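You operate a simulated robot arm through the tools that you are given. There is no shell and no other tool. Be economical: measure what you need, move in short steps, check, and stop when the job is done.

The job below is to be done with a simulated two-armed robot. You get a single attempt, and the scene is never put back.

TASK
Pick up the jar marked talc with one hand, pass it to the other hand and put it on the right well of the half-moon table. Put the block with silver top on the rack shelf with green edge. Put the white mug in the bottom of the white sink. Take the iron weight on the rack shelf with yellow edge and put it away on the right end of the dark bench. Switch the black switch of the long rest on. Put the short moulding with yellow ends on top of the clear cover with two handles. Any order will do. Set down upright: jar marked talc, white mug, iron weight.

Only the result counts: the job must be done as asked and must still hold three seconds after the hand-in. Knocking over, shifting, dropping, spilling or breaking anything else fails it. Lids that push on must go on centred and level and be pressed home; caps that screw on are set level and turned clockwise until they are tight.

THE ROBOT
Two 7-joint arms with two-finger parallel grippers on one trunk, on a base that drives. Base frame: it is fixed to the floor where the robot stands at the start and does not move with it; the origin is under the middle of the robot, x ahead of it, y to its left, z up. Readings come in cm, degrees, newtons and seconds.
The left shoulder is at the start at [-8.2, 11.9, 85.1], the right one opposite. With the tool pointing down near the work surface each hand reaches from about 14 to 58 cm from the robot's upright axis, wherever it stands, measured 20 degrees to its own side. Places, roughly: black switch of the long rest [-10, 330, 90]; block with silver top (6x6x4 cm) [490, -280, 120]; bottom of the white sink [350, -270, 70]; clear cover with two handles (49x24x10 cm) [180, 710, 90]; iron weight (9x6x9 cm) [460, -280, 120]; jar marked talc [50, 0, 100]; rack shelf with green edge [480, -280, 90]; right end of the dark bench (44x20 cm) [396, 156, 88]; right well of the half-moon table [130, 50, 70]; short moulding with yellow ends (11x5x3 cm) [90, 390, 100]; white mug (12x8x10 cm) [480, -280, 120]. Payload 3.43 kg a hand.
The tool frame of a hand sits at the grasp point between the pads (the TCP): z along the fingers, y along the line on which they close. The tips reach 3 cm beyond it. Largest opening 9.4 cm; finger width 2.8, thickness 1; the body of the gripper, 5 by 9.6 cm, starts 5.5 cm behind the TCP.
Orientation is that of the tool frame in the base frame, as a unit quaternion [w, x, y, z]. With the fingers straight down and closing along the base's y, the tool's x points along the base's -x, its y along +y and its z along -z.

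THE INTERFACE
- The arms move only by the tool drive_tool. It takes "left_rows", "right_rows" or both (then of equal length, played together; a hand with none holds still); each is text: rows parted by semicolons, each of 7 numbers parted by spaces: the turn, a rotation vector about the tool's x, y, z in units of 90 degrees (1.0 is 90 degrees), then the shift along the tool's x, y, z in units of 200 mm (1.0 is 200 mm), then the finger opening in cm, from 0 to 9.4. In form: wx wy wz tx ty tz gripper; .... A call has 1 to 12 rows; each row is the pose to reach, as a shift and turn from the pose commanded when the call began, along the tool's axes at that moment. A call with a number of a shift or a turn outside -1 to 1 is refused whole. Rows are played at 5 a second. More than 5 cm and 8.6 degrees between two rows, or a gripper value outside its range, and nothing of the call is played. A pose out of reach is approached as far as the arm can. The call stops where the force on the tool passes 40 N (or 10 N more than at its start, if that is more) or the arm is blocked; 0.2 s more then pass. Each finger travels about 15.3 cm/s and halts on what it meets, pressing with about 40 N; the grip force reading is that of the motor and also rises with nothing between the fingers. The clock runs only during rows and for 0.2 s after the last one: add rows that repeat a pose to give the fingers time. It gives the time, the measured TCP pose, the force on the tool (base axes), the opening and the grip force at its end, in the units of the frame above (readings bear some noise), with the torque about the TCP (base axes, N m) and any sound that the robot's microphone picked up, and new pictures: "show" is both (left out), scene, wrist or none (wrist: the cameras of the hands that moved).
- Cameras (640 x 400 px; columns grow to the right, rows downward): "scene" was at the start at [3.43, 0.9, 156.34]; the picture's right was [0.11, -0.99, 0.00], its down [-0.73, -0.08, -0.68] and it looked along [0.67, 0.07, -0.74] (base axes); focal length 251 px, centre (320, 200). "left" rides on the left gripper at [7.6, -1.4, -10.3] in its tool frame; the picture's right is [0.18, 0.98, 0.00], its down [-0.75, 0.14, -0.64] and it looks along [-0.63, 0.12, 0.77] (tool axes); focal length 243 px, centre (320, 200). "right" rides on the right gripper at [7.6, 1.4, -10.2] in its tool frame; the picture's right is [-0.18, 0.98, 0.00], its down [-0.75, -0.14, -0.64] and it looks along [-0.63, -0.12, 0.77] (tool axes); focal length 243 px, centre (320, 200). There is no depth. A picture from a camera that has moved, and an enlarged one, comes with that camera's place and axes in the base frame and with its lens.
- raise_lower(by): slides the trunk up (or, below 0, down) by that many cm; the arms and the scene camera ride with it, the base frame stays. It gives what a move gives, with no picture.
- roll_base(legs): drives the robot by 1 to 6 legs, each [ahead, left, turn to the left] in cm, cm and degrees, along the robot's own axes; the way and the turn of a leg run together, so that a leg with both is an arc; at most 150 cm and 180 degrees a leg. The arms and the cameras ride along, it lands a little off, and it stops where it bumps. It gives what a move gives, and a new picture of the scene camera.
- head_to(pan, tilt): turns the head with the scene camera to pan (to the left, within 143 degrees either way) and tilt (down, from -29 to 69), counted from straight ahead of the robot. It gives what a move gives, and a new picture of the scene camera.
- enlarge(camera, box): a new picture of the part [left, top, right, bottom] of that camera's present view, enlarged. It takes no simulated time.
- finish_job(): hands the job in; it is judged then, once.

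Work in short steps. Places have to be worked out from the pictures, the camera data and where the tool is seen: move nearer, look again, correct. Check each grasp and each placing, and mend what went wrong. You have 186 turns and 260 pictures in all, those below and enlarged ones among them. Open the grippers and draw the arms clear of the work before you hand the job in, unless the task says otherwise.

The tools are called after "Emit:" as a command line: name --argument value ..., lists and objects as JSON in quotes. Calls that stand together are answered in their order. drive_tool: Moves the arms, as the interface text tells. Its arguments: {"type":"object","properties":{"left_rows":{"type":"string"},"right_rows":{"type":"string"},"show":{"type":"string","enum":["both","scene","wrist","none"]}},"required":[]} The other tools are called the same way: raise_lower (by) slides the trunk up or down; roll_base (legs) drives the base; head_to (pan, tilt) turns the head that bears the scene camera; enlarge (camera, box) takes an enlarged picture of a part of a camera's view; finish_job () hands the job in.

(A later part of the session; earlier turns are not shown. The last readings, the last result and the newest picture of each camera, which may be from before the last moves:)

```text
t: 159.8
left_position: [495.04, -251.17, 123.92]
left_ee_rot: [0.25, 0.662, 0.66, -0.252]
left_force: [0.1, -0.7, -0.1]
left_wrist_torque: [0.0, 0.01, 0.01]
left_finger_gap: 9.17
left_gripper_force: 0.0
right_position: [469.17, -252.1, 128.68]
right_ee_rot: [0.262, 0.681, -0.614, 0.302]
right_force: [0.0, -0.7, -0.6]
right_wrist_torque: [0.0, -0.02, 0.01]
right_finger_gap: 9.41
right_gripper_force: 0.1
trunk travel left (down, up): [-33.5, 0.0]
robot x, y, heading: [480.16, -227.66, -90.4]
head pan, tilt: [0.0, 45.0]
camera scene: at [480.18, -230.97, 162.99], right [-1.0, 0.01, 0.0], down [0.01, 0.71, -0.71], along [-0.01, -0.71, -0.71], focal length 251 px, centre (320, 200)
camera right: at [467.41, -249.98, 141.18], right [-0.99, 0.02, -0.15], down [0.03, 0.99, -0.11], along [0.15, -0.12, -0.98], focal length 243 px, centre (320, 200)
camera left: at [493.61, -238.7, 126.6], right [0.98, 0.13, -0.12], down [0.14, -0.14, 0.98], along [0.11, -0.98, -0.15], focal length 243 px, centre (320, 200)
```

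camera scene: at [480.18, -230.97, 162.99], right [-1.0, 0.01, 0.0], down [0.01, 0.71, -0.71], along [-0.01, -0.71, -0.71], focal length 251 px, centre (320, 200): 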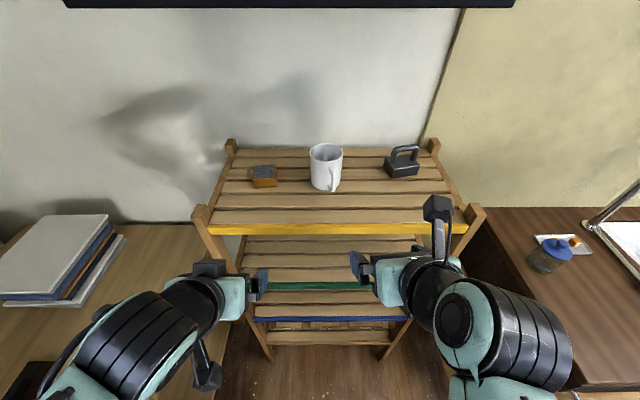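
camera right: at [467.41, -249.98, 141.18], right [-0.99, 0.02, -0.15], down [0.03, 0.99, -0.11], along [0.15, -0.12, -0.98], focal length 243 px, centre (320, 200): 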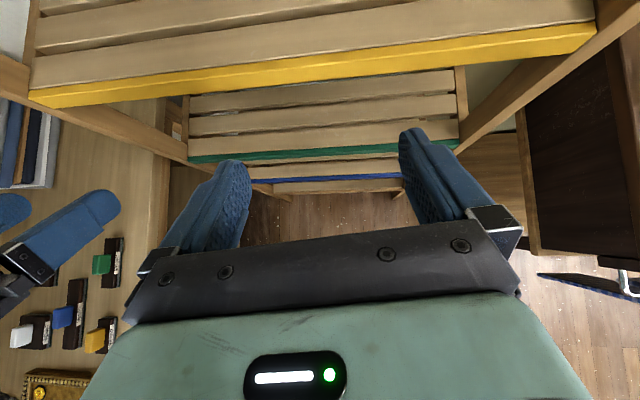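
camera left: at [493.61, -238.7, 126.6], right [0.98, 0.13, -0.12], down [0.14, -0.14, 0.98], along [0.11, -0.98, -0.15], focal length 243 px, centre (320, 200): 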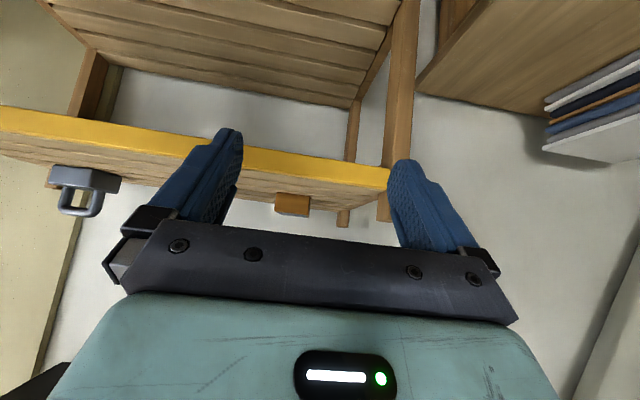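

Left hand is pitched well; the block's front face is seen at (493.6, −277, 122). I raise and advance the left hand toward a pre-grasp above-front of it.

Emit:
drive_tool --left_rows "-.026 0 -.029 -.19 -.025 -.011 9.2;-.04 0 -.045 -.38 -.05 -.022 9.2;-.04 0 -.045 -.565 -.075 -.033 9.2;-.04 0 -.045 -.76 -.075 .08 9.2;-.04 0 -.045 -.93 -.075 .2 9.2;-.04 0 -.045 -.93 -.075 .2 9.2"

```text
t: 161.2
left_position: [493.29, -267.78, 133.26]
left_ee_rot: [0.261, 0.631, 0.691, -0.239]
left_force: [0.4, 1.2, 0.0]
left_wrist_torque: [-0.02, -0.04, 0.03]
left_finger_gap: 9.19
left_gripper_force: 0.1
right_position: [469.13, -252.03, 128.76]
right_ee_rot: [0.26, 0.68, -0.614, 0.303]
right_force: [-0.1, -0.9, 0.7]
right_wrist_torque: [0.01, 0.0, 0.01]
right_finger_gap: 9.39
right_gripper_force: 0.0
trunk travel left (down, up): [-33.5, 0.0]
robot x, y, heading: [480.1, -227.29, -90.3]
head pan, tilt: [0.0, 45.0]
camera scene: at [480.12, -230.88, 162.99], right [-1.0, 0.01, 0.0], down [0.01, 0.71, -0.71], along [-0.01, -0.71, -0.71], focal length 251 px, centre (320, 200)
camera left: at [490.76, -255.59, 135.96], right [0.97, 0.22, -0.12], down [0.15, -0.13, 0.98], along [0.2, -0.97, -0.16], focal length 243 px, centre (320, 200)
```

scene: 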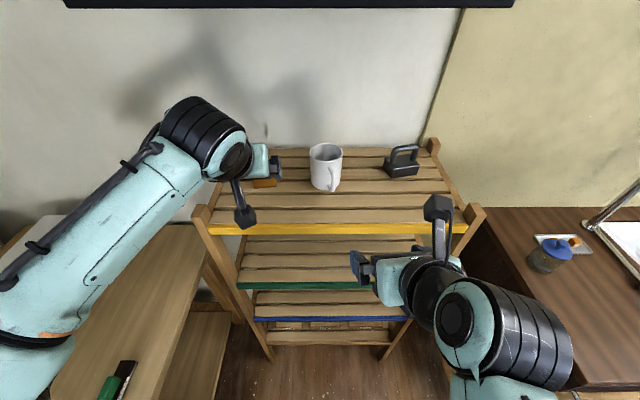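
left: 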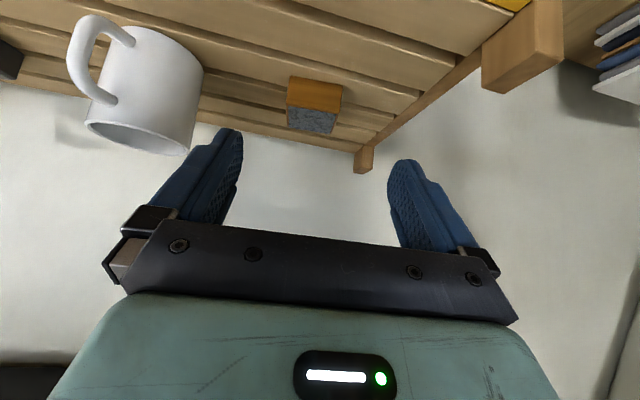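

The block sits at about (493.8, −279.5), turned 6.7°, and the hand is nearly aligned. I descend onto it.

Emit:
drive_tool --left_rows "0 0 0 -.06 -.02 .15 9.2;0 0 0 -.1 -.034 .32 9.2;0 0 0 -.1 -.034 .48 9.2;0 0 0 -.1 -.034 .6 9.2;0 0 0 -.1 -.034 .68 9.2;0 0 0 -.1 -.034 .68 9.2"

```text
t: 162.6
left_position: [493.29, -278.43, 124.5]
left_ee_rot: [0.261, 0.631, 0.69, -0.24]
left_force: [-0.6, -0.5, 0.1]
left_wrist_torque: [-0.01, -0.02, 0.02]
left_finger_gap: 9.2
left_gripper_force: 0.2
right_position: [469.07, -252.05, 128.74]
right_ee_rot: [0.26, 0.681, -0.614, 0.303]
right_force: [0.1, -0.1, -1.1]
right_wrist_torque: [-0.02, 0.01, -0.01]
right_finger_gap: 9.41
right_gripper_force: 0.1
trunk travel left (down, up): [-33.5, 0.0]
robot x, y, heading: [479.89, -227.61, -90.3]
head pan, tilt: [0.0, 45.0]
camera scene: at [480.13, -230.98, 162.99], right [-1.0, 0.01, 0.0], down [0.01, 0.71, -0.71], along [-0.01, -0.71, -0.71], focal length 251 px, centre (320, 200)
camera left: at [490.75, -266.07, 127.1], right [0.97, 0.22, -0.12], down [0.15, -0.13, 0.98], along [0.2, -0.97, -0.16], focal length 243 px, centre (320, 200)
```

scene: 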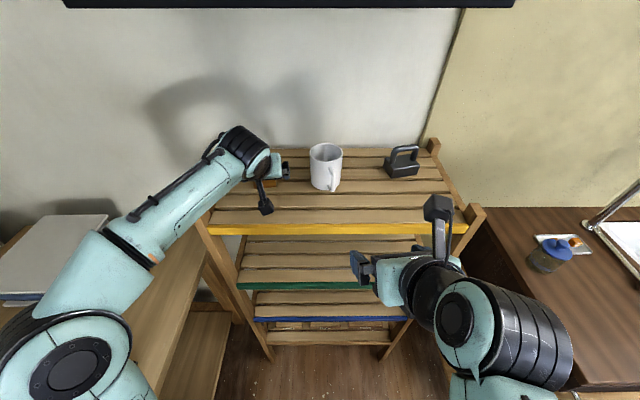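
left: 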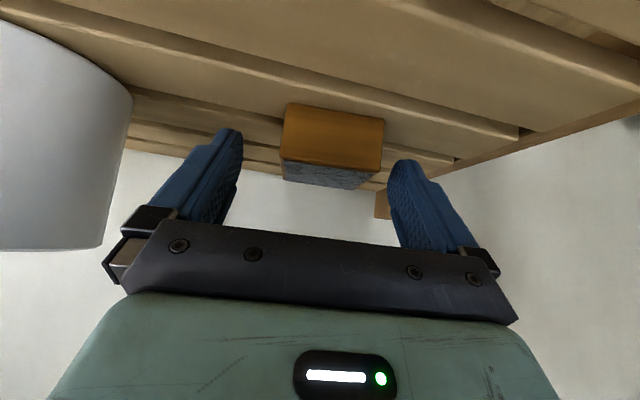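

The block is between the pads; I go 0.8 cm further in, then close.

Emit:
drive_tool --left_rows "0 0 0 -.021 .012 .037 9.2;0 0 0 -.021 .012 .037 7.5;0 0 0 -.021 .012 .037 5.5;0 0 0 -.021 .012 .037 4;0 0 0 -.021 .012 .037 3;0 0 0 -.021 .012 .037 3" --show "wrist"

```text
t: 164.0
left_position: [493.61, -279.14, 124.4]
left_ee_rot: [0.262, 0.63, 0.69, -0.24]
left_force: [0.9, -2.3, 11.1]
left_wrist_torque: [0.04, -0.09, -0.01]
left_finger_gap: 5.5
left_gripper_force: 40.3
right_position: [469.05, -252.15, 128.64]
right_ee_rot: [0.26, 0.68, -0.615, 0.303]
right_force: [-0.4, 0.1, 0.4]
right_wrist_torque: [0.05, 0.0, 0.0]
right_finger_gap: 9.4
right_gripper_force: 0.1
trunk travel left (down, up): [-33.5, 0.0]
robot x, y, heading: [479.88, -227.5, -90.3]
head pan, tilt: [0.0, 45.0]
camera left: at [491.05, -266.79, 126.92], right [0.97, 0.22, -0.12], down [0.15, -0.12, 0.98], along [0.2, -0.97, -0.15], focal length 243 px, centre (320, 200)
```

left: 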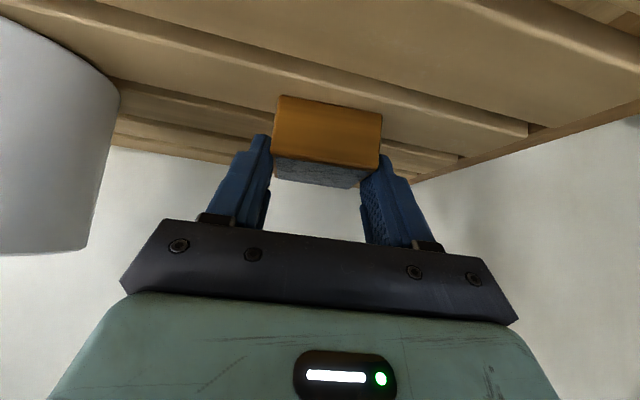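

Gripped (5.5 cm). Lift straight up and then draw back out of the rack.

Emit:
drive_tool --left_rows "0 0 0 -.13 0 -.15 3;0 0 0 -.265 0 -.3 3;0 0 0 -.09 .02 -.45 3;0 0 0 .08 .04 -.6 3;0 0 0 .25 .06 -.75 3;0 0 0 .42 .08 -.9 3;0 0 0 .42 .08 -.9 3"

```text
t: 165.6
left_position: [493.6, -261.08, 132.1]
left_ee_rot: [0.26, 0.631, 0.691, -0.239]
left_force: [-0.2, -0.3, -0.2]
left_wrist_torque: [0.02, -0.03, 0.03]
left_finger_gap: 5.48
left_gripper_force: 39.9
right_position: [469.07, -252.22, 128.6]
right_ee_rot: [0.26, 0.681, -0.614, 0.303]
right_force: [-0.1, -0.7, 0.3]
right_wrist_torque: [0.01, 0.0, -0.01]
right_finger_gap: 9.39
right_gripper_force: 0.0
trunk travel left (down, up): [-33.5, 0.0]
robot x, y, heading: [480.36, -227.02, -90.5]
head pan, tilt: [0.0, 45.0]
camera scene: at [480.1, -231.12, 162.99], right [-1.0, 0.01, 0.0], down [0.01, 0.71, -0.71], along [-0.01, -0.71, -0.71], focal length 251 px, centre (320, 200)
camera left: at [491.18, -248.72, 134.87], right [0.97, 0.22, -0.12], down [0.15, -0.13, 0.98], along [0.2, -0.97, -0.16], focal length 243 px, centre (320, 200)
```

scene: 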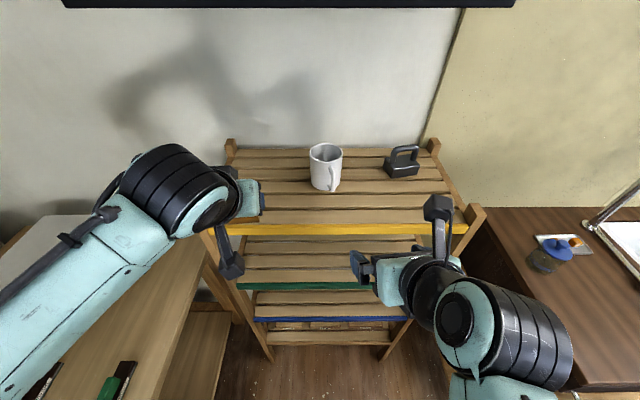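
left: 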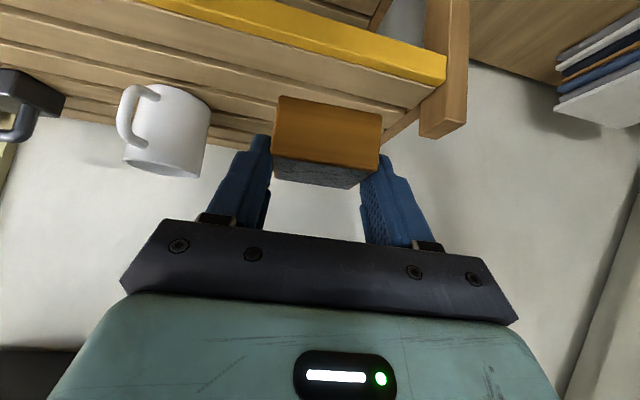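

Block held. I back the base 17 cm so the hand clears the rack front, then lower the trunk to bring the block to green-shelf height.

Emit:
roll_base --legs '[[-17, 0, 0.4]]'

Emit:
raise_lower --by -28

Emit:
drive_tool --left_rows "0 0 0 0 -.2 0 3;0 0 0 0 -.35 0 3;0 0 0 0 -.35 0 3"

```text
t: 167.1
left_position: [494.1, -243.42, 132.25]
left_ee_rot: [0.262, 0.628, 0.693, -0.238]
left_force: [0.4, 0.2, -0.6]
left_wrist_torque: [0.03, 0.0, -0.01]
left_finger_gap: 5.53
left_gripper_force: 40.4
right_position: [469.34, -234.81, 128.72]
right_ee_rot: [0.259, 0.683, -0.612, 0.304]
right_force: [0.0, -0.2, -0.2]
right_wrist_torque: [-0.01, -0.03, -0.01]
right_finger_gap: 9.4
right_gripper_force: 0.1
trunk travel left (down, up): [-33.5, 0.0]
robot x, y, heading: [480.19, -209.67, -89.8]
head pan, tilt: [0.0, 45.0]
camera scene: at [480.21, -213.51, 163.02], right [-1.0, 0.0, 0.0], down [0.0, 0.71, -0.71], along [0.0, -0.71, -0.71], focal length 251 px, centre (320, 200)
```

scene: 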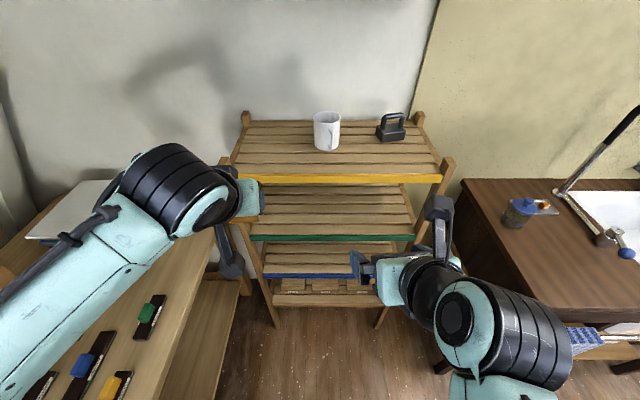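

```text
t: 169.9
left_position: [494.06, -243.35, 104.28]
left_ee_rot: [0.262, 0.628, 0.693, -0.238]
left_force: [-1.3, 0.2, -0.6]
left_wrist_torque: [0.03, 0.02, 0.04]
left_finger_gap: 5.51
left_gripper_force: 39.8
right_position: [469.26, -234.55, 100.69]
right_ee_rot: [0.26, 0.682, -0.612, 0.304]
right_force: [-0.3, 1.0, -0.2]
right_wrist_torque: [-0.01, -0.01, 0.0]
right_finger_gap: 9.4
right_gripper_force: 0.1
trunk travel left (down, up): [-5.5, 28.0]
robot x, y, heading: [480.41, -209.7, -89.9]
head pan, tilt: [0.0, 45.0]
```

```text
t: 170.7
left_position: [487.14, -243.85, 104.32]
left_ee_rot: [0.262, 0.628, 0.693, -0.238]
left_force: [-0.2, -0.7, -0.9]
left_wrist_torque: [0.02, 0.0, 0.01]
left_finger_gap: 5.52
left_gripper_force: 40.0
right_position: [469.27, -234.51, 100.68]
right_ee_rot: [0.26, 0.683, -0.612, 0.304]
right_force: [-0.1, -0.3, 0.3]
right_wrist_torque: [-0.01, -0.03, 0.03]
right_finger_gap: 9.41
right_gripper_force: 0.0
trunk travel left (down, up): [-5.5, 28.0]
robot x, y, heading: [480.55, -209.75, -89.8]
head pan, tilt: [0.0, 45.0]
camera scene: at [480.23, -217.17, 133.85], right [-1.0, 0.0, 0.0], down [0.0, 0.71, -0.71], along [0.0, -0.71, -0.71], focal length 251 px, centre (320, 200)
camera left: at [484.48, -231.58, 106.96], right [0.96, 0.23, -0.12], down [0.16, -0.13, 0.98], along [0.21, -0.96, -0.16], focal length 243 px, centre (320, 200)
```

scene: 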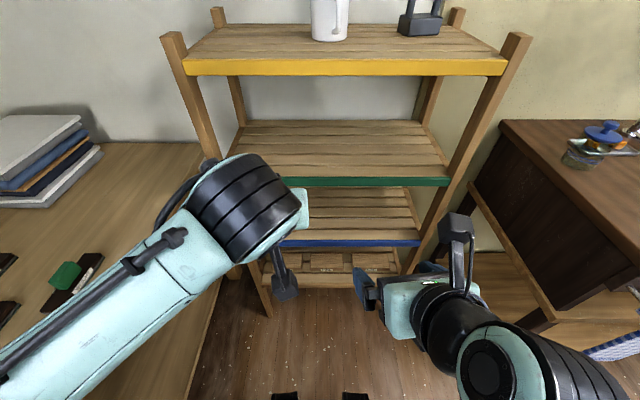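
left: 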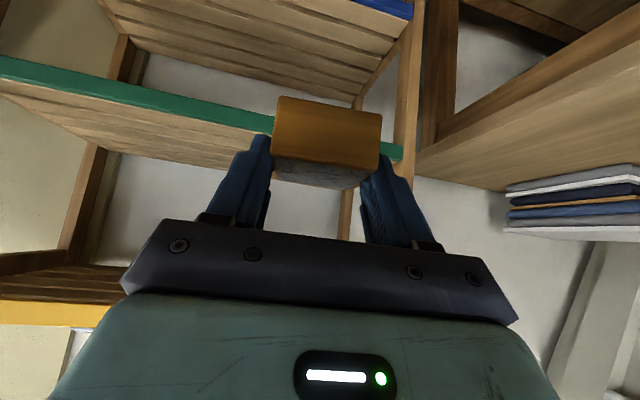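

Good geometry: green shelf ≈ z 94. I drive forward 13 cm, keeping the block above the green shelf and below the top one.

Emit:
roll_base --legs '[[13, 0, 0]]'

Emit:
enlarge --camera "left" --box '[0, 0, 640, 400]'

```text
t: 172.0
left_position: [487.17, -257.03, 104.23]
left_ee_rot: [0.262, 0.628, 0.693, -0.238]
left_force: [0.5, 0.2, -0.5]
left_wrist_torque: [0.0, 0.03, 0.02]
left_finger_gap: 5.51
left_gripper_force: 39.7
right_position: [469.31, -247.66, 100.7]
right_ee_rot: [0.259, 0.683, -0.612, 0.303]
right_force: [-0.2, -0.4, -0.6]
right_wrist_torque: [-0.01, 0.0, 0.03]
right_finger_gap: 9.41
right_gripper_force: 0.1
trunk travel left (down, up): [-5.5, 28.0]
robot x, y, heading: [480.2, -222.72, -90.0]
head pan, tilt: [0.0, 45.0]
camera scene: at [480.24, -230.27, 133.85], right [-1.0, 0.0, 0.0], down [0.0, 0.71, -0.71], along [0.0, -0.71, -0.71], focal length 251 px, centre (320, 200)
```

scene: 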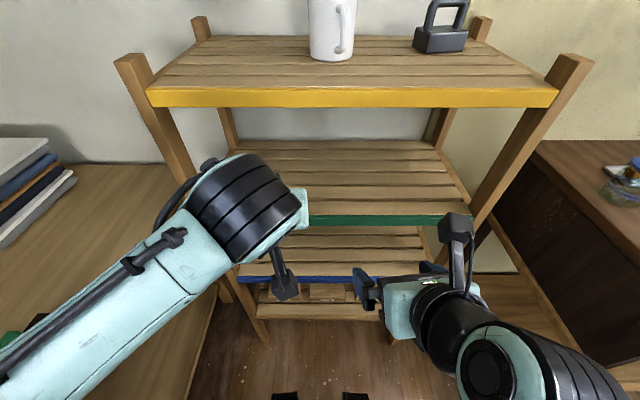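

```text
1.00 times, centred on (320, 200) of left (not enlarged: the box is as wide or as high as the picture)
camera zoom: at [484.53, -244.67, 106.94], right [0.96, 0.23, -0.12], down [0.16, -0.13, 0.98], along [0.21, -0.96, -0.16], focal length 243 px, centre (320, 200)
```

zoom: 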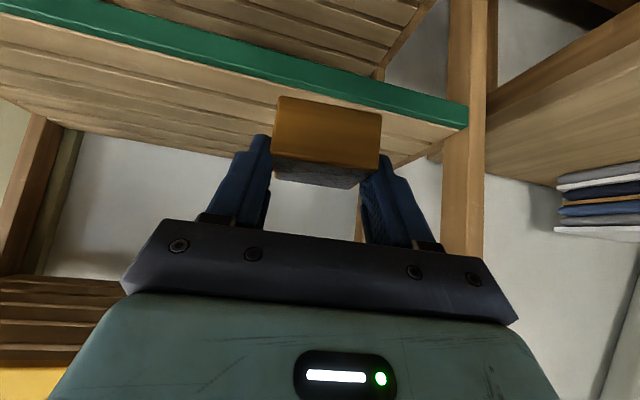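

Edge and block line up as expected. I push 13.5 cm in horizontally, then lower 4 cm.

Emit:
drive_tool --left_rows "0 0 0 -.17 -.022 .15 3;0 0 0 -.34 -.044 .3 3;0 0 0 -.503 -.066 .445 3;0 0 0 -.42 -.066 .54 3;0 0 0 -.37 -.066 .595 3;0 0 0 -.37 -.066 .595 3"

```text
t: 173.4
left_position: [487.31, -270.24, 100.26]
left_ee_rot: [0.261, 0.628, 0.693, -0.238]
left_force: [-0.6, 0.0, -0.6]
left_wrist_torque: [0.0, -0.03, 0.04]
left_finger_gap: 5.51
left_gripper_force: 39.8
right_position: [469.33, -247.66, 100.7]
right_ee_rot: [0.258, 0.684, -0.612, 0.303]
right_force: [-0.5, 0.0, -0.2]
right_wrist_torque: [-0.01, 0.0, 0.0]
right_finger_gap: 9.4
right_gripper_force: 0.1
trunk travel left (down, up): [-5.5, 28.0]
robot x, y, heading: [480.03, -222.94, -89.8]
head pan, tilt: [0.0, 45.0]
camera scene: at [480.24, -230.19, 133.85], right [-1.0, 0.0, 0.0], down [0.0, 0.71, -0.71], along [0.0, -0.71, -0.71], focal length 251 px, centre (320, 200)
camera left: at [484.7, -258.05, 102.89], right [0.96, 0.23, -0.12], down [0.16, -0.13, 0.98], along [0.21, -0.96, -0.16], focal length 243 px, centre (320, 200)
```

scene: 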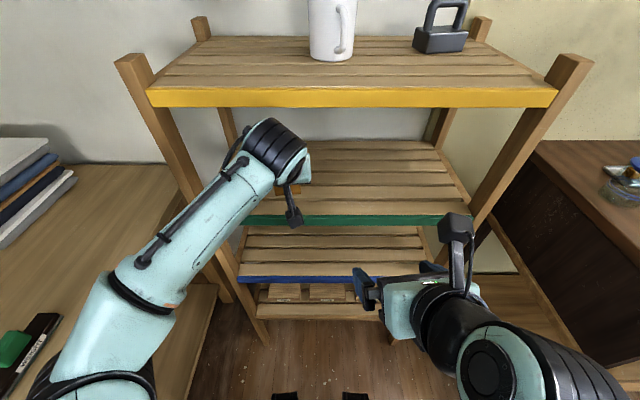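
left: 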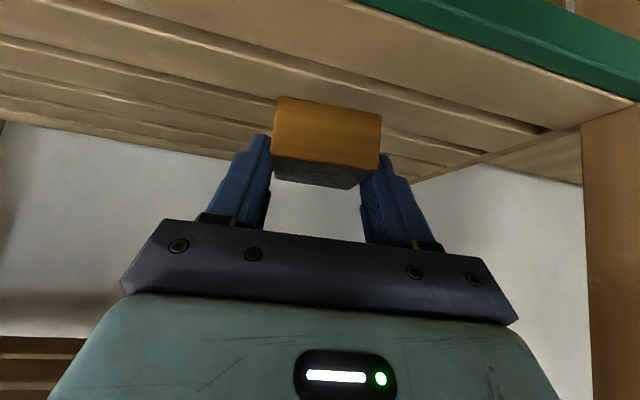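

Block is above the green shelf; lower gently to contact.

Emit:
drive_tool --left_rows "0 0 0 .033 0 .037 3;0 0 0 .05 0 .056 3;0 0 0 .066 0 .075 3;0 0 0 .083 0 .094 3;0 0 0 .099 0 .112 3" --show "wrist"

```text
t: 174.6
left_position: [487.2, -270.45, 97.24]
left_ee_rot: [0.262, 0.628, 0.693, -0.238]
left_force: [0.1, 0.1, 0.6]
left_wrist_torque: [0.01, 0.01, -0.01]
left_finger_gap: 5.52
left_gripper_force: 40.4
right_position: [469.24, -247.68, 100.69]
right_ee_rot: [0.259, 0.683, -0.612, 0.304]
right_force: [0.4, -0.7, -0.2]
right_wrist_torque: [0.01, -0.05, 0.02]
right_finger_gap: 9.41
right_gripper_force: 0.1
trunk travel left (down, up): [-5.5, 28.0]
robot x, y, heading: [480.06, -223.1, -89.9]
head pan, tilt: [0.0, 45.0]
camera left: at [484.55, -258.12, 99.94], right [0.96, 0.23, -0.12], down [0.16, -0.13, 0.98], along [0.21, -0.96, -0.16], focal length 243 px, centre (320, 200)
```

left: 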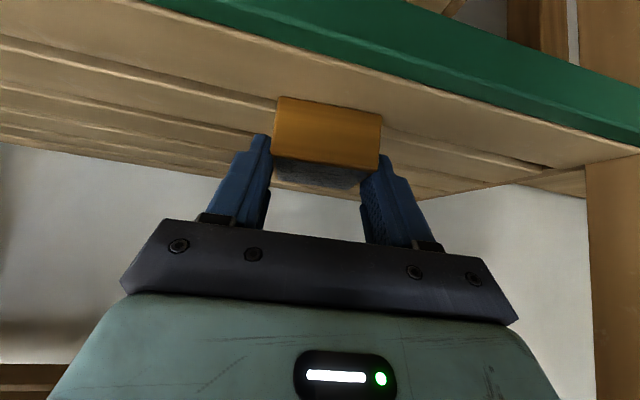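

No contact yet at z 97.2; continue down in small steps.

Emit:
drive_tool --left_rows "0 0 0 .016 0 .019 3;0 0 0 .033 0 .037 3;0 0 0 .05 0 .056 3;0 0 0 .066 0 .075 3" --show "wrist"

```text
t: 175.2
left_position: [487.16, -270.44, 97.37]
left_ee_rot: [0.267, 0.626, 0.689, -0.25]
left_force: [-0.1, 2.3, 6.1]
left_wrist_torque: [0.19, -0.23, 0.07]
left_finger_gap: 5.54
left_gripper_force: 39.9
right_position: [469.33, -247.66, 100.62]
right_ee_rot: [0.259, 0.683, -0.611, 0.303]
right_force: [0.2, -0.2, -0.2]
right_wrist_torque: [0.0, -0.02, 0.02]
right_finger_gap: 9.42
right_gripper_force: 0.1
trunk travel left (down, up): [-5.5, 28.0]
robot x, y, heading: [480.43, -222.77, -89.9]
head pan, tilt: [0.0, 45.0]
stopped in row 3 (left hand): the force on the tool passed its limit at 44 N (the readings are from after the stop); the commanded pose is now the measured one
camera left: at [484.61, -258.07, 99.66], right [0.96, 0.23, -0.14], down [0.16, -0.1, 0.98], along [0.21, -0.97, -0.13], focal length 243 px, centre (320, 200)
```

left: 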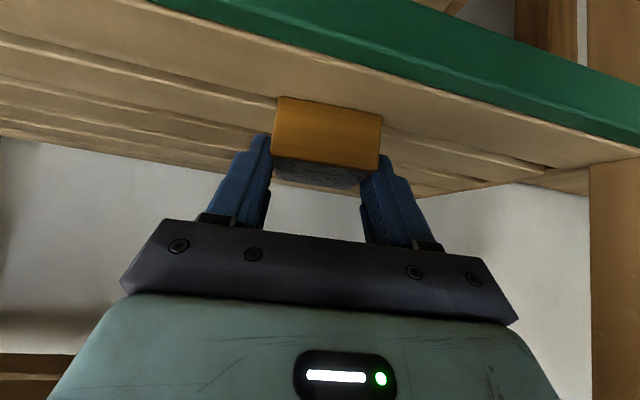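

In contact with the shelf. Open the fingers and check.

Emit:
drive_tool --left_rows "0 0 0 0 0 0 5.5;0 0 0 0 0 0 6.5;0 0 0 0 0 0 8;0 0 0 0 0 0 9;0 0 0 0 0 0 9" --show "wrist"

```text
t: 176.4
left_position: [487.23, -270.42, 97.17]
left_ee_rot: [0.266, 0.626, 0.69, -0.248]
left_force: [0.1, -0.4, 0.6]
left_wrist_torque: [-0.01, 0.0, 0.0]
left_finger_gap: 8.99
left_gripper_force: 0.1
right_position: [469.39, -247.71, 100.65]
right_ee_rot: [0.259, 0.683, -0.612, 0.304]
right_force: [-0.7, 0.9, -0.3]
right_wrist_torque: [-0.02, 0.05, 0.04]
right_finger_gap: 9.41
right_gripper_force: 0.1
trunk travel left (down, up): [-5.5, 28.0]
robot x, y, heading: [480.23, -222.6, -89.7]
head pan, tilt: [0.0, 45.0]
camera left: at [484.62, -258.14, 99.53], right [0.96, 0.23, -0.13], down [0.16, -0.1, 0.98], along [0.21, -0.97, -0.14], focal length 243 px, centre (320, 200)
```

left: 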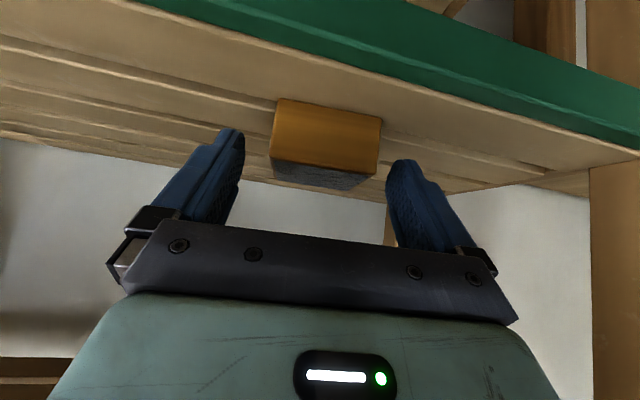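

Block rests on the green shelf. Withdraw: back along the fingers, then straight out.

Emit:
drive_tool --left_rows "0 0 0 0 0 -.1 9;0 0 0 .1 .01 -.25 9;0 0 0 .27 .03 -.4 9;0 0 0 .44 .06 -.55 9;0 0 0 .6 .08 -.7 9;0 0 0 .7 .09 -.8 9;0 0 0 .7 .09 -.8 9"

```text
t: 178.0
left_position: [486.84, -249.32, 99.36]
left_ee_rot: [0.265, 0.626, 0.69, -0.248]
left_force: [0.0, 0.1, -0.3]
left_wrist_torque: [0.0, 0.04, -0.01]
left_finger_gap: 9.04
left_gripper_force: 0.0
right_position: [469.44, -247.67, 100.67]
right_ee_rot: [0.259, 0.683, -0.611, 0.304]
right_force: [-0.4, -0.4, 1.1]
right_wrist_torque: [-0.03, 0.01, -0.02]
right_finger_gap: 9.4
right_gripper_force: 0.1
trunk travel left (down, up): [-5.5, 28.0]
robot x, y, heading: [480.24, -222.87, -90.1]
head pan, tilt: [0.0, 45.0]
camera scene: at [480.24, -230.21, 133.85], right [-1.0, 0.0, 0.0], down [0.0, 0.71, -0.71], along [0.0, -0.71, -0.71], focal length 251 px, centre (320, 200)
camera left: at [484.24, -237.02, 101.78], right [0.96, 0.23, -0.13], down [0.16, -0.1, 0.98], along [0.21, -0.97, -0.14], focal length 243 px, centre (320, 200)
```

scene: 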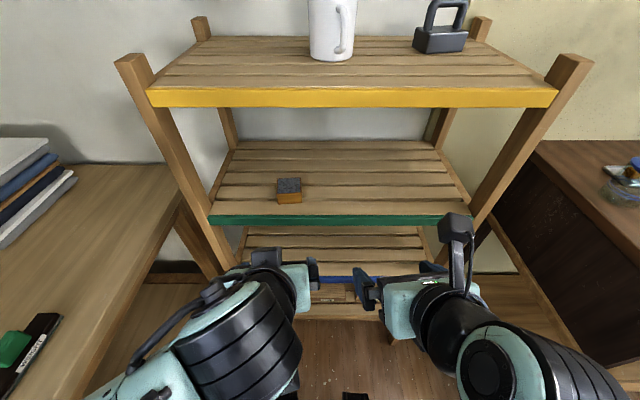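
left: 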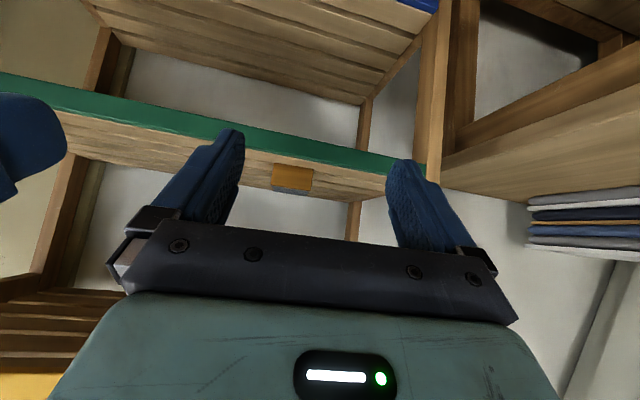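

Block placed. Now raise the trunk again for the mug (left hand) and the weight (right hand), and move 8 cm nearer.

Emit:
raise_lower --by 28

Emit:
roll_base --legs '[[7, 0, 0]]'

Emit:
drive_tool --right_rows ".07 0 -.062 0 0 0 9.4;.14 0 -.124 0 0 0 9.4;.16 0 -.142 0 0 0 9.4" --left_rows "0 0 0 0 -.15 0 9.4;0 0 0 0 -.3 0 9.4;0 0 0 0 -.42 0 9.4"

```text
t: 180.9
left_position: [487.14, -249.15, 127.39]
left_ee_rot: [0.266, 0.626, 0.69, -0.248]
left_force: [-0.1, 0.0, 0.0]
left_wrist_torque: [0.01, 0.02, -0.03]
left_finger_gap: 9.02
left_gripper_force: 0.0
right_position: [469.44, -247.64, 128.66]
right_ee_rot: [0.259, 0.683, -0.612, 0.303]
right_force: [0.6, -0.6, 0.3]
right_wrist_torque: [-0.03, -0.01, 0.03]
right_finger_gap: 9.39
right_gripper_force: 0.1
trunk travel left (down, up): [-33.5, 0.0]
robot x, y, heading: [480.39, -223.42, -90.1]
head pan, tilt: [0.0, 45.0]
```

```text
t: 181.9
left_position: [487.1, -256.06, 127.39]
left_ee_rot: [0.266, 0.625, 0.691, -0.247]
left_force: [0.0, -0.6, 0.5]
left_wrist_torque: [0.0, 0.03, 0.01]
left_finger_gap: 9.01
left_gripper_force: 0.1
right_position: [469.52, -254.55, 128.52]
right_ee_rot: [0.259, 0.684, -0.611, 0.304]
right_force: [-0.1, -0.3, 0.8]
right_wrist_torque: [-0.01, 0.05, 0.0]
right_finger_gap: 9.4
right_gripper_force: 0.0
trunk travel left (down, up): [-33.5, 0.0]
robot x, y, heading: [479.99, -230.02, -89.7]
head pan, tilt: [0.0, 45.0]
camera scene: at [480.26, -233.28, 162.96], right [-1.0, 0.0, 0.0], down [0.0, 0.71, -0.71], along [0.0, -0.71, -0.71], focal length 251 px, centre (320, 200)
```

scene: 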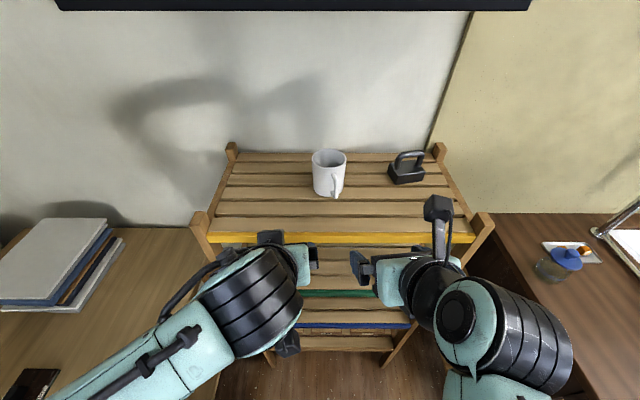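

```text
t: 182.7
left_position: [479.4, -256.94, 127.4]
left_ee_rot: [0.273, 0.621, 0.695, -0.238]
left_force: [27.4, 11.5, 2.2]
left_wrist_torque: [0.03, 0.18, -0.94]
left_finger_gap: 7.79
left_gripper_force: 0.1
right_position: [468.25, -254.99, 128.54]
right_ee_rot: [0.213, 0.767, -0.5, 0.342]
right_force: [-27.2, -11.1, -2.7]
right_wrist_torque: [-0.12, 0.44, -0.92]
right_finger_gap: 7.74
right_gripper_force: 0.1
trunk travel left (down, up): [-33.5, 0.0]
robot x, y, heading: [480.68, -229.56, -89.5]
head pan, tilt: [0.0, 45.0]
stopped in row 3 (left hand): the force on the tool passed its limit at 42 N (the readings are from after the stop); the commanded pose is now the measured one
camera scene: at [480.22, -233.39, 162.99], right [-1.0, 0.0, 0.0], down [0.0, 0.71, -0.71], along [0.0, -0.71, -0.71], focal length 251 px, centre (320, 200)
camera right: at [465.87, -253.54, 141.07], right [-0.95, -0.29, -0.15], down [-0.27, 0.95, -0.12], along [0.18, -0.07, -0.98], focal length 243 px, centre (320, 200)
camera left: at [476.55, -244.66, 129.83], right [0.96, 0.25, -0.12], down [0.15, -0.11, 0.98], along [0.23, -0.96, -0.14], focal length 243 px, centre (320, 200)
```

scene: 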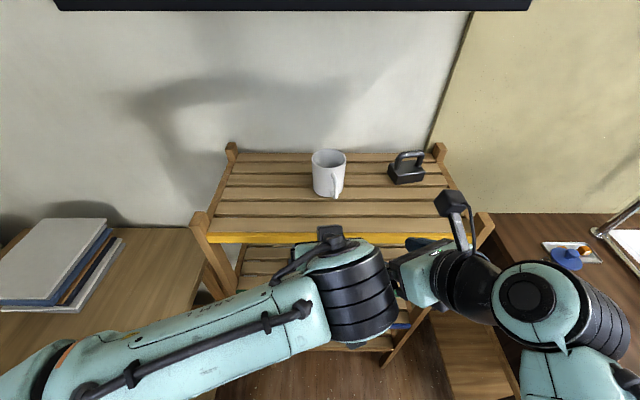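
right: 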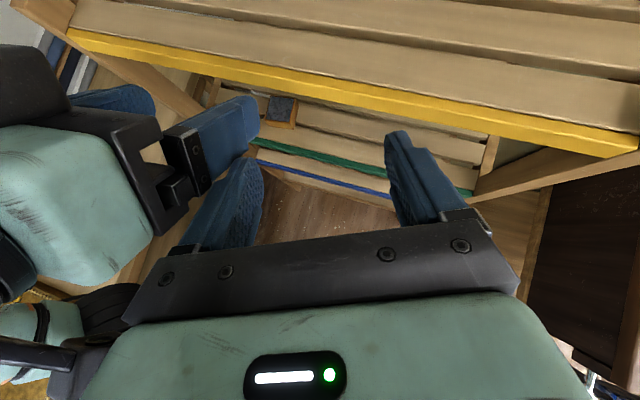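
left: 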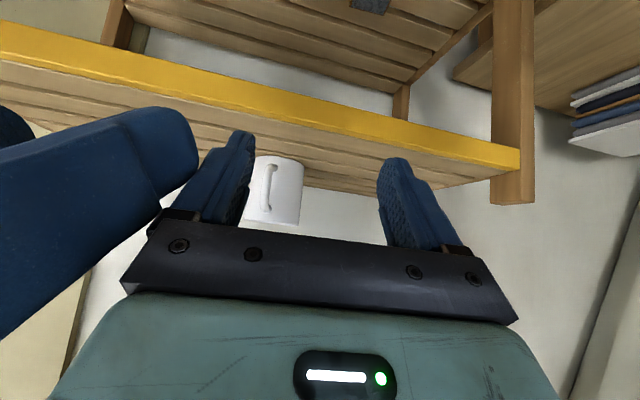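

The two hands' fingers touched. I move the right hand off to its right, toward the weight, first.

Emit:
drive_tool --right_rows "0 0 0 -.02 .15 -.08 9.4;0 0 0 -.04 .3 -.16 9.4;0 0 0 -.06 .45 -.24 9.4;0 0 0 -.073 .58 -.316 9.4;0 0 0 -.073 .58 -.316 9.4"

```text
t: 183.9
left_position: [479.2, -256.95, 127.4]
left_ee_rot: [0.27, 0.623, 0.693, -0.242]
left_force: [0.9, 0.1, -0.2]
left_wrist_torque: [-0.03, -0.02, 0.0]
left_finger_gap: 9.43
left_gripper_force: 0.1
right_position: [455.94, -254.43, 131.43]
right_ee_rot: [0.209, 0.77, -0.496, 0.344]
right_force: [0.2, -0.6, -0.4]
right_wrist_torque: [-0.02, 0.02, -0.02]
right_finger_gap: 9.38
right_gripper_force: 0.0
trunk travel left (down, up): [-33.5, 0.0]
robot x, y, heading: [480.38, -229.88, -89.8]
head pan, tilt: [0.0, 45.0]
camera scene: at [480.31, -233.35, 162.99], right [-1.0, 0.0, 0.0], down [0.0, 0.71, -0.71], along [0.0, -0.71, -0.71], focal length 251 px, centre (320, 200)
camera right: at [453.56, -253.07, 143.97], right [-0.94, -0.3, -0.15], down [-0.28, 0.95, -0.12], along [0.18, -0.07, -0.98], focal length 243 px, centre (320, 200)
```

scene: 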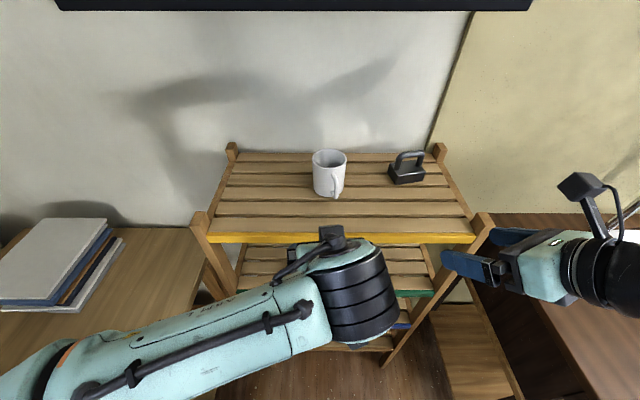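
right: 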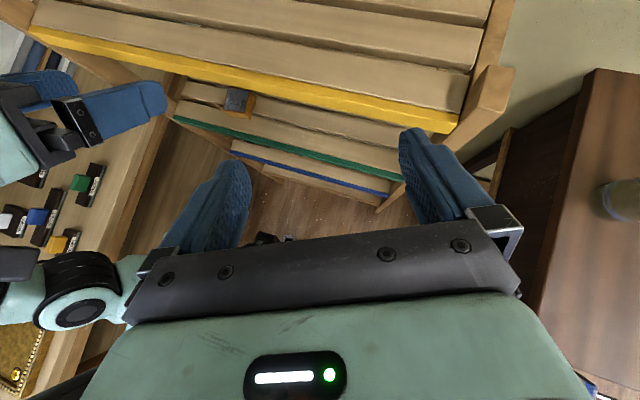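

Mug centre ≈ (478, −280.5). I move the left hand to a pre-grasp above-front of it.

Emit:
drive_tool --left_rows "0 0 0 -.2 -.05 -.05 9.4;0 0 0 -.4 -.1 -.02 9.4;0 0 0 -.58 -.14 .06 9.4;0 0 0 -.74 -.177 .14 9.4;0 0 0 -.89 -.177 .22 9.4;0 0 0 -.89 -.177 .22 9.4"

```text
t: 185.3
left_position: [477.45, -273.2, 136.18]
left_ee_rot: [0.272, 0.623, 0.692, -0.243]
left_force: [0.6, -0.3, -0.6]
left_wrist_torque: [-0.02, 0.0, 0.0]
left_finger_gap: 9.42
left_gripper_force: 0.0
right_position: [455.95, -254.6, 131.54]
right_ee_rot: [0.209, 0.77, -0.495, 0.344]
right_force: [0.1, -0.4, -0.5]
right_wrist_torque: [0.01, -0.01, 0.01]
right_finger_gap: 9.39
right_gripper_force: 0.1
trunk travel left (down, up): [-33.5, 0.0]
robot x, y, heading: [480.21, -229.56, -89.7]
head pan, tilt: [0.0, 45.0]
camera scene: at [480.28, -233.32, 162.99], right [-1.0, 0.0, 0.0], down [0.0, 0.71, -0.71], along [0.0, -0.71, -0.71], focal length 251 px, centre (320, 200)
camera left: at [474.62, -260.96, 138.52], right [0.96, 0.24, -0.12], down [0.15, -0.11, 0.98], along [0.22, -0.97, -0.14], focal length 243 px, centre (320, 200)
```

scene: 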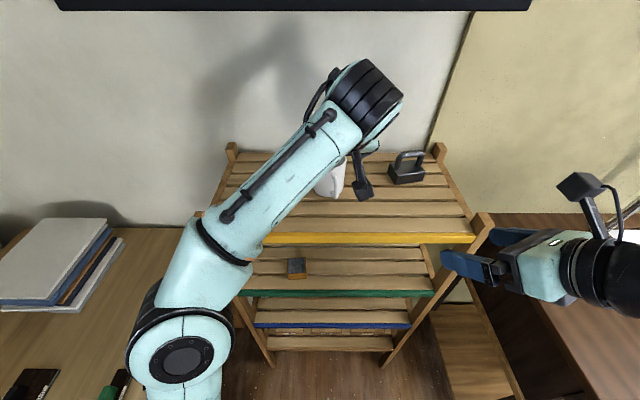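
left: 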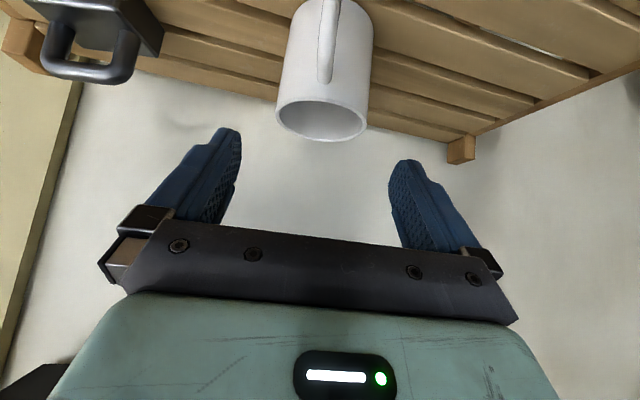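

The mug is centred between the fingers. I advance 9 cm along the fingers.

Emit:
drive_tool --left_rows "0 0 0 0 0 .15 9.4;0 0 0 0 0 .3 9.4;0 0 0 0 0 .4 9.4;0 0 0 0 0 .45 9.4;0 0 0 0 0 .45 9.4"

```text
t: 186.5
left_position: [478.07, -279.47, 129.75]
left_ee_rot: [0.269, 0.623, 0.693, -0.242]
left_force: [0.6, -0.5, 0.2]
left_wrist_torque: [-0.03, 0.01, 0.02]
left_finger_gap: 9.41
left_gripper_force: 0.1
right_position: [455.98, -254.52, 131.43]
right_ee_rot: [0.209, 0.769, -0.496, 0.344]
right_force: [0.8, -0.8, 0.0]
right_wrist_torque: [-0.03, -0.01, -0.04]
right_finger_gap: 9.39
right_gripper_force: 0.0
trunk travel left (down, up): [-33.5, 0.0]
robot x, y, heading: [480.23, -229.93, -89.7]
head pan, tilt: [0.0, 45.0]
camera scene: at [480.25, -233.36, 162.99], right [-1.0, 0.0, 0.0], down [0.0, 0.71, -0.71], along [0.0, -0.71, -0.71], focal length 251 px, centre (320, 200)
camera left: at [475.28, -267.16, 132.07], right [0.96, 0.24, -0.12], down [0.15, -0.11, 0.98], along [0.22, -0.96, -0.14], focal length 243 px, centre (320, 200)
```

scene: 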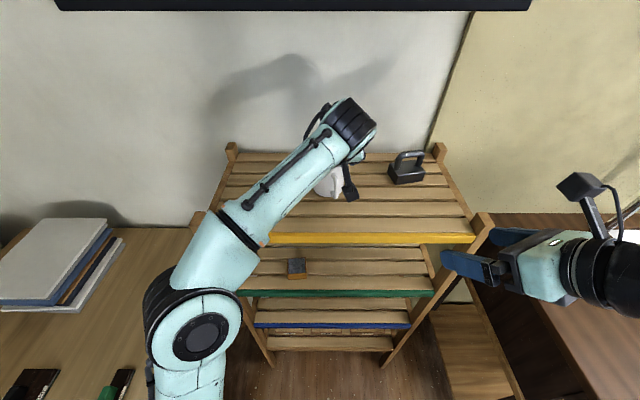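
left: 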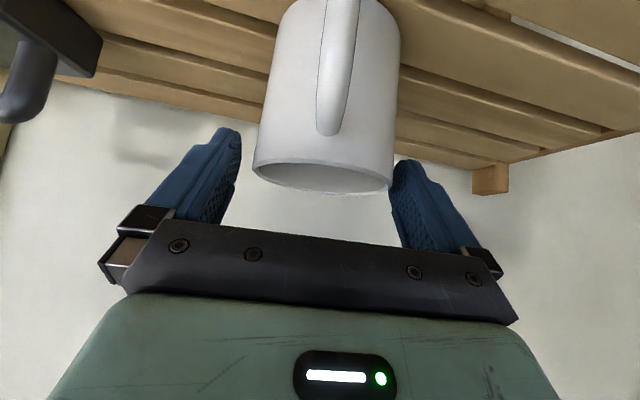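

Rim centre is about (478.2, −280.6, 128.4). I go down another 3 cm and slightly in, shifting 0.3 cm to centre.

Emit:
drive_tool --left_rows "0 0 0 0 .015 .03 9.4;0 0 0 .04 .018 .09 9.4;0 0 0 .075 .018 .148 9.4;0 0 0 .075 .018 .148 9.4" --show "wrist"

```text
t: 187.5
left_position: [478.46, -280.31, 126.57]
left_ee_rot: [0.27, 0.623, 0.693, -0.242]
left_force: [-0.2, 0.4, 0.6]
left_wrist_torque: [-0.02, 0.01, -0.01]
left_finger_gap: 9.4
left_gripper_force: 0.1
right_position: [455.95, -254.44, 131.49]
right_ee_rot: [0.21, 0.769, -0.496, 0.345]
right_force: [-0.1, -0.2, 0.4]
right_wrist_torque: [0.01, 0.03, -0.03]
right_finger_gap: 9.39
right_gripper_force: 0.1
trunk travel left (down, up): [-33.5, 0.0]
robot x, y, heading: [480.35, -229.91, -89.8]
head pan, tilt: [0.0, 45.0]
camera left: at [475.78, -267.97, 128.87], right [0.96, 0.24, -0.12], down [0.15, -0.11, 0.98], along [0.22, -0.96, -0.14], focal length 243 px, centre (320, 200)
```

left: 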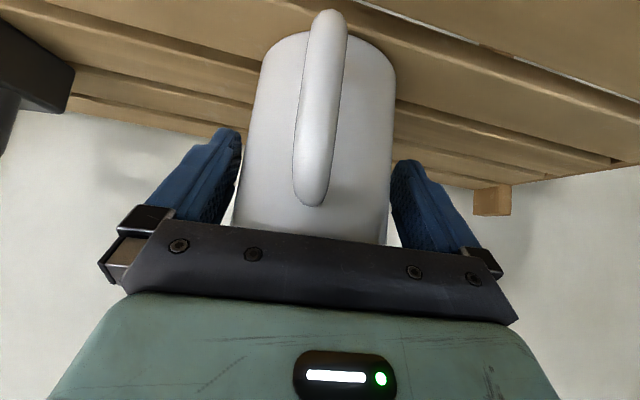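

The mug is deep between the fingers. Close.

Emit:
drive_tool --left_rows "0 0 0 0 0 0 8;0 0 0 0 0 0 7;0 0 0 0 0 0 6;0 0 0 0 0 0 6;0 0 0 0 0 0 6" --show "wrist"

```text
t: 188.7
left_position: [478.54, -280.21, 126.48]
left_ee_rot: [0.27, 0.623, 0.694, -0.241]
left_force: [-0.7, 0.4, 0.9]
left_wrist_torque: [0.07, 0.01, 0.03]
left_finger_gap: 8.29
left_gripper_force: 40.0
right_position: [455.89, -254.55, 131.42]
right_ee_rot: [0.21, 0.769, -0.496, 0.344]
right_force: [0.1, 0.2, 0.3]
right_wrist_torque: [0.0, 0.03, 0.0]
right_finger_gap: 9.41
right_gripper_force: 0.1
trunk travel left (down, up): [-33.5, 0.0]
robot x, y, heading: [479.88, -229.68, -89.9]
head pan, tilt: [0.0, 45.0]
camera left: at [475.76, -267.96, 128.89], right [0.96, 0.24, -0.12], down [0.15, -0.11, 0.98], along [0.22, -0.96, -0.14], focal length 243 px, centre (320, 200)
```

left: 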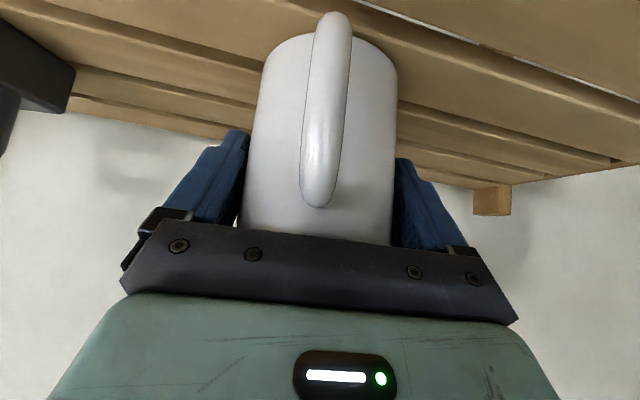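

Gripped at 8.3 cm. Lift 7 cm, draw back and move it left, away from the right hand's work.

Emit:
drive_tool --left_rows "0 0 0 -.12 0 -.13 6;0 0 0 -.237 0 -.258 6;0 0 0 -.08 .13 -.39 6;0 0 0 .07 .26 -.52 6;0 0 0 .21 .4 -.65 6;0 0 0 .28 .55 -.72 6;0 0 0 .28 .55 -.72 6"

```text
t: 190.3
left_position: [487.98, -265.29, 133.14]
left_ee_rot: [0.271, 0.623, 0.693, -0.241]
left_force: [-0.4, -0.5, -2.9]
left_wrist_torque: [0.02, -0.02, 0.01]
left_finger_gap: 8.3
left_gripper_force: 40.4
right_position: [455.82, -254.6, 131.4]
right_ee_rot: [0.21, 0.769, -0.497, 0.343]
right_force: [-0.3, -0.7, 1.2]
right_wrist_torque: [0.02, -0.01, 0.04]
right_finger_gap: 9.4
right_gripper_force: 0.1
trunk travel left (down, up): [-33.5, 0.0]
robot x, y, heading: [480.16, -229.56, -90.0]
head pan, tilt: [0.0, 45.0]
camera scene: at [480.15, -233.46, 162.99], right [-1.0, 0.0, 0.0], down [0.0, 0.71, -0.71], along [0.0, -0.71, -0.71], focal length 251 px, centre (320, 200)
camera left: at [485.24, -253.0, 135.52], right [0.96, 0.24, -0.12], down [0.15, -0.11, 0.98], along [0.22, -0.96, -0.14], focal length 243 px, centre (320, 200)
```

scene: 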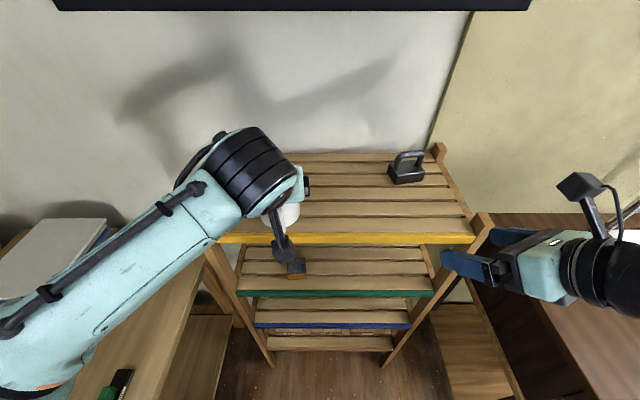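
left: 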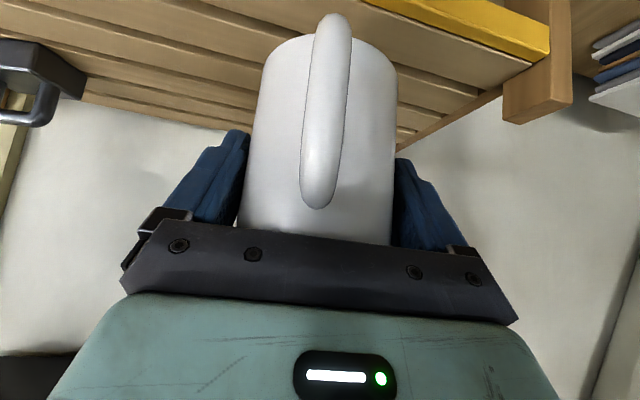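

Mug held securely. Now look closely at the weight.

Emit:
enlarge --camera "scene" --box '[350, 130, 478, 210]'

```text
5.00 times, centred on (414, 170) of scene
camera zoom: at [480.15, -233.46, 162.99], right [-1.0, 0.0, 0.0], down [0.0, 0.71, -0.71], along [0.0, -0.71, -0.71], focal length 1254 px, centre (-150, 350)
```

zoom: 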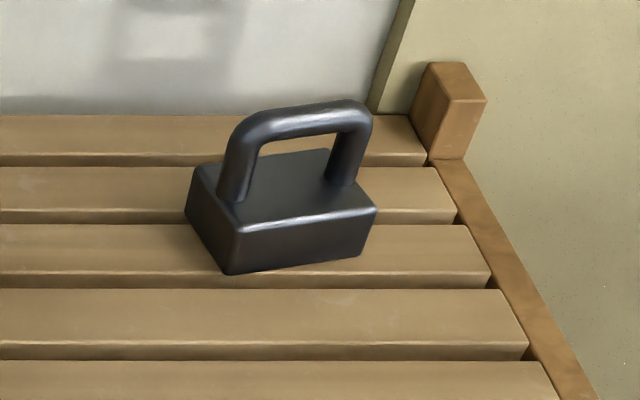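

The weight is turned ~12°, with its arch about 7.3 cm wide (z 124–129.6), centred near (458.6, −283). I move the right hand to a pre-grasp in front of the arch, yawing it to match.

Emit:
drive_tool --right_rows "-.04 .001 .036 .16 .07 .08 9.4;-.08 .002 .072 .32 .14 .19 9.4;-.115 .003 .106 .47 .21 .31 9.4;-.115 .003 .106 .62 .29 .44 9.4;-.115 .003 .106 .766 .36 .564 9.4;-.115 .003 .106 .766 .36 .564 9.4"

```text
t: 191.7
left_position: [488.1, -265.23, 133.19]
left_ee_rot: [0.271, 0.623, 0.693, -0.242]
left_force: [0.4, -0.1, -3.5]
left_wrist_torque: [-0.04, -0.01, 0.0]
left_finger_gap: 8.27
left_gripper_force: 39.8
right_position: [456.96, -274.42, 135.1]
right_ee_rot: [0.251, 0.702, -0.588, 0.315]
right_force: [0.2, 0.0, -0.4]
right_wrist_torque: [0.02, 0.01, -0.03]
right_finger_gap: 9.39
right_gripper_force: 0.2
trunk travel left (down, up): [-33.5, 0.0]
robot x, y, heading: [480.46, -229.75, -89.9]
head pan, tilt: [0.0, 45.0]
camera scene: at [480.33, -233.28, 162.99], right [-1.0, 0.0, 0.0], down [0.0, 0.71, -0.71], along [0.0, -0.71, -0.71], focal length 251 px, centre (320, 200)
camera right: at [454.98, -272.35, 147.58], right [-0.99, -0.06, -0.15], down [-0.04, 0.99, -0.12], along [0.16, -0.11, -0.98], focal length 243 px, centre (320, 200)
```

scene: 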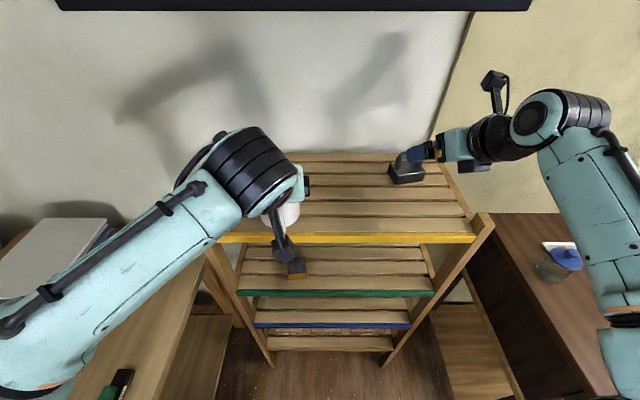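
right: 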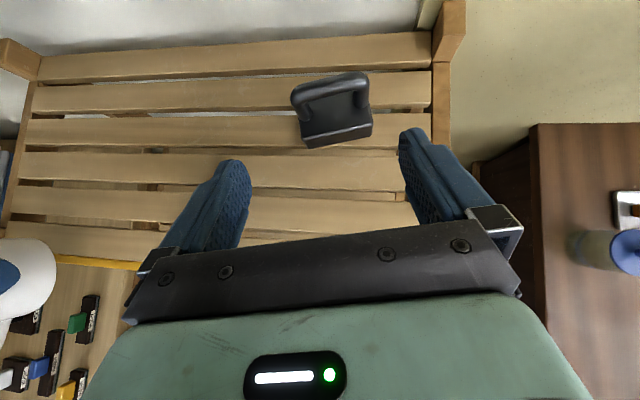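

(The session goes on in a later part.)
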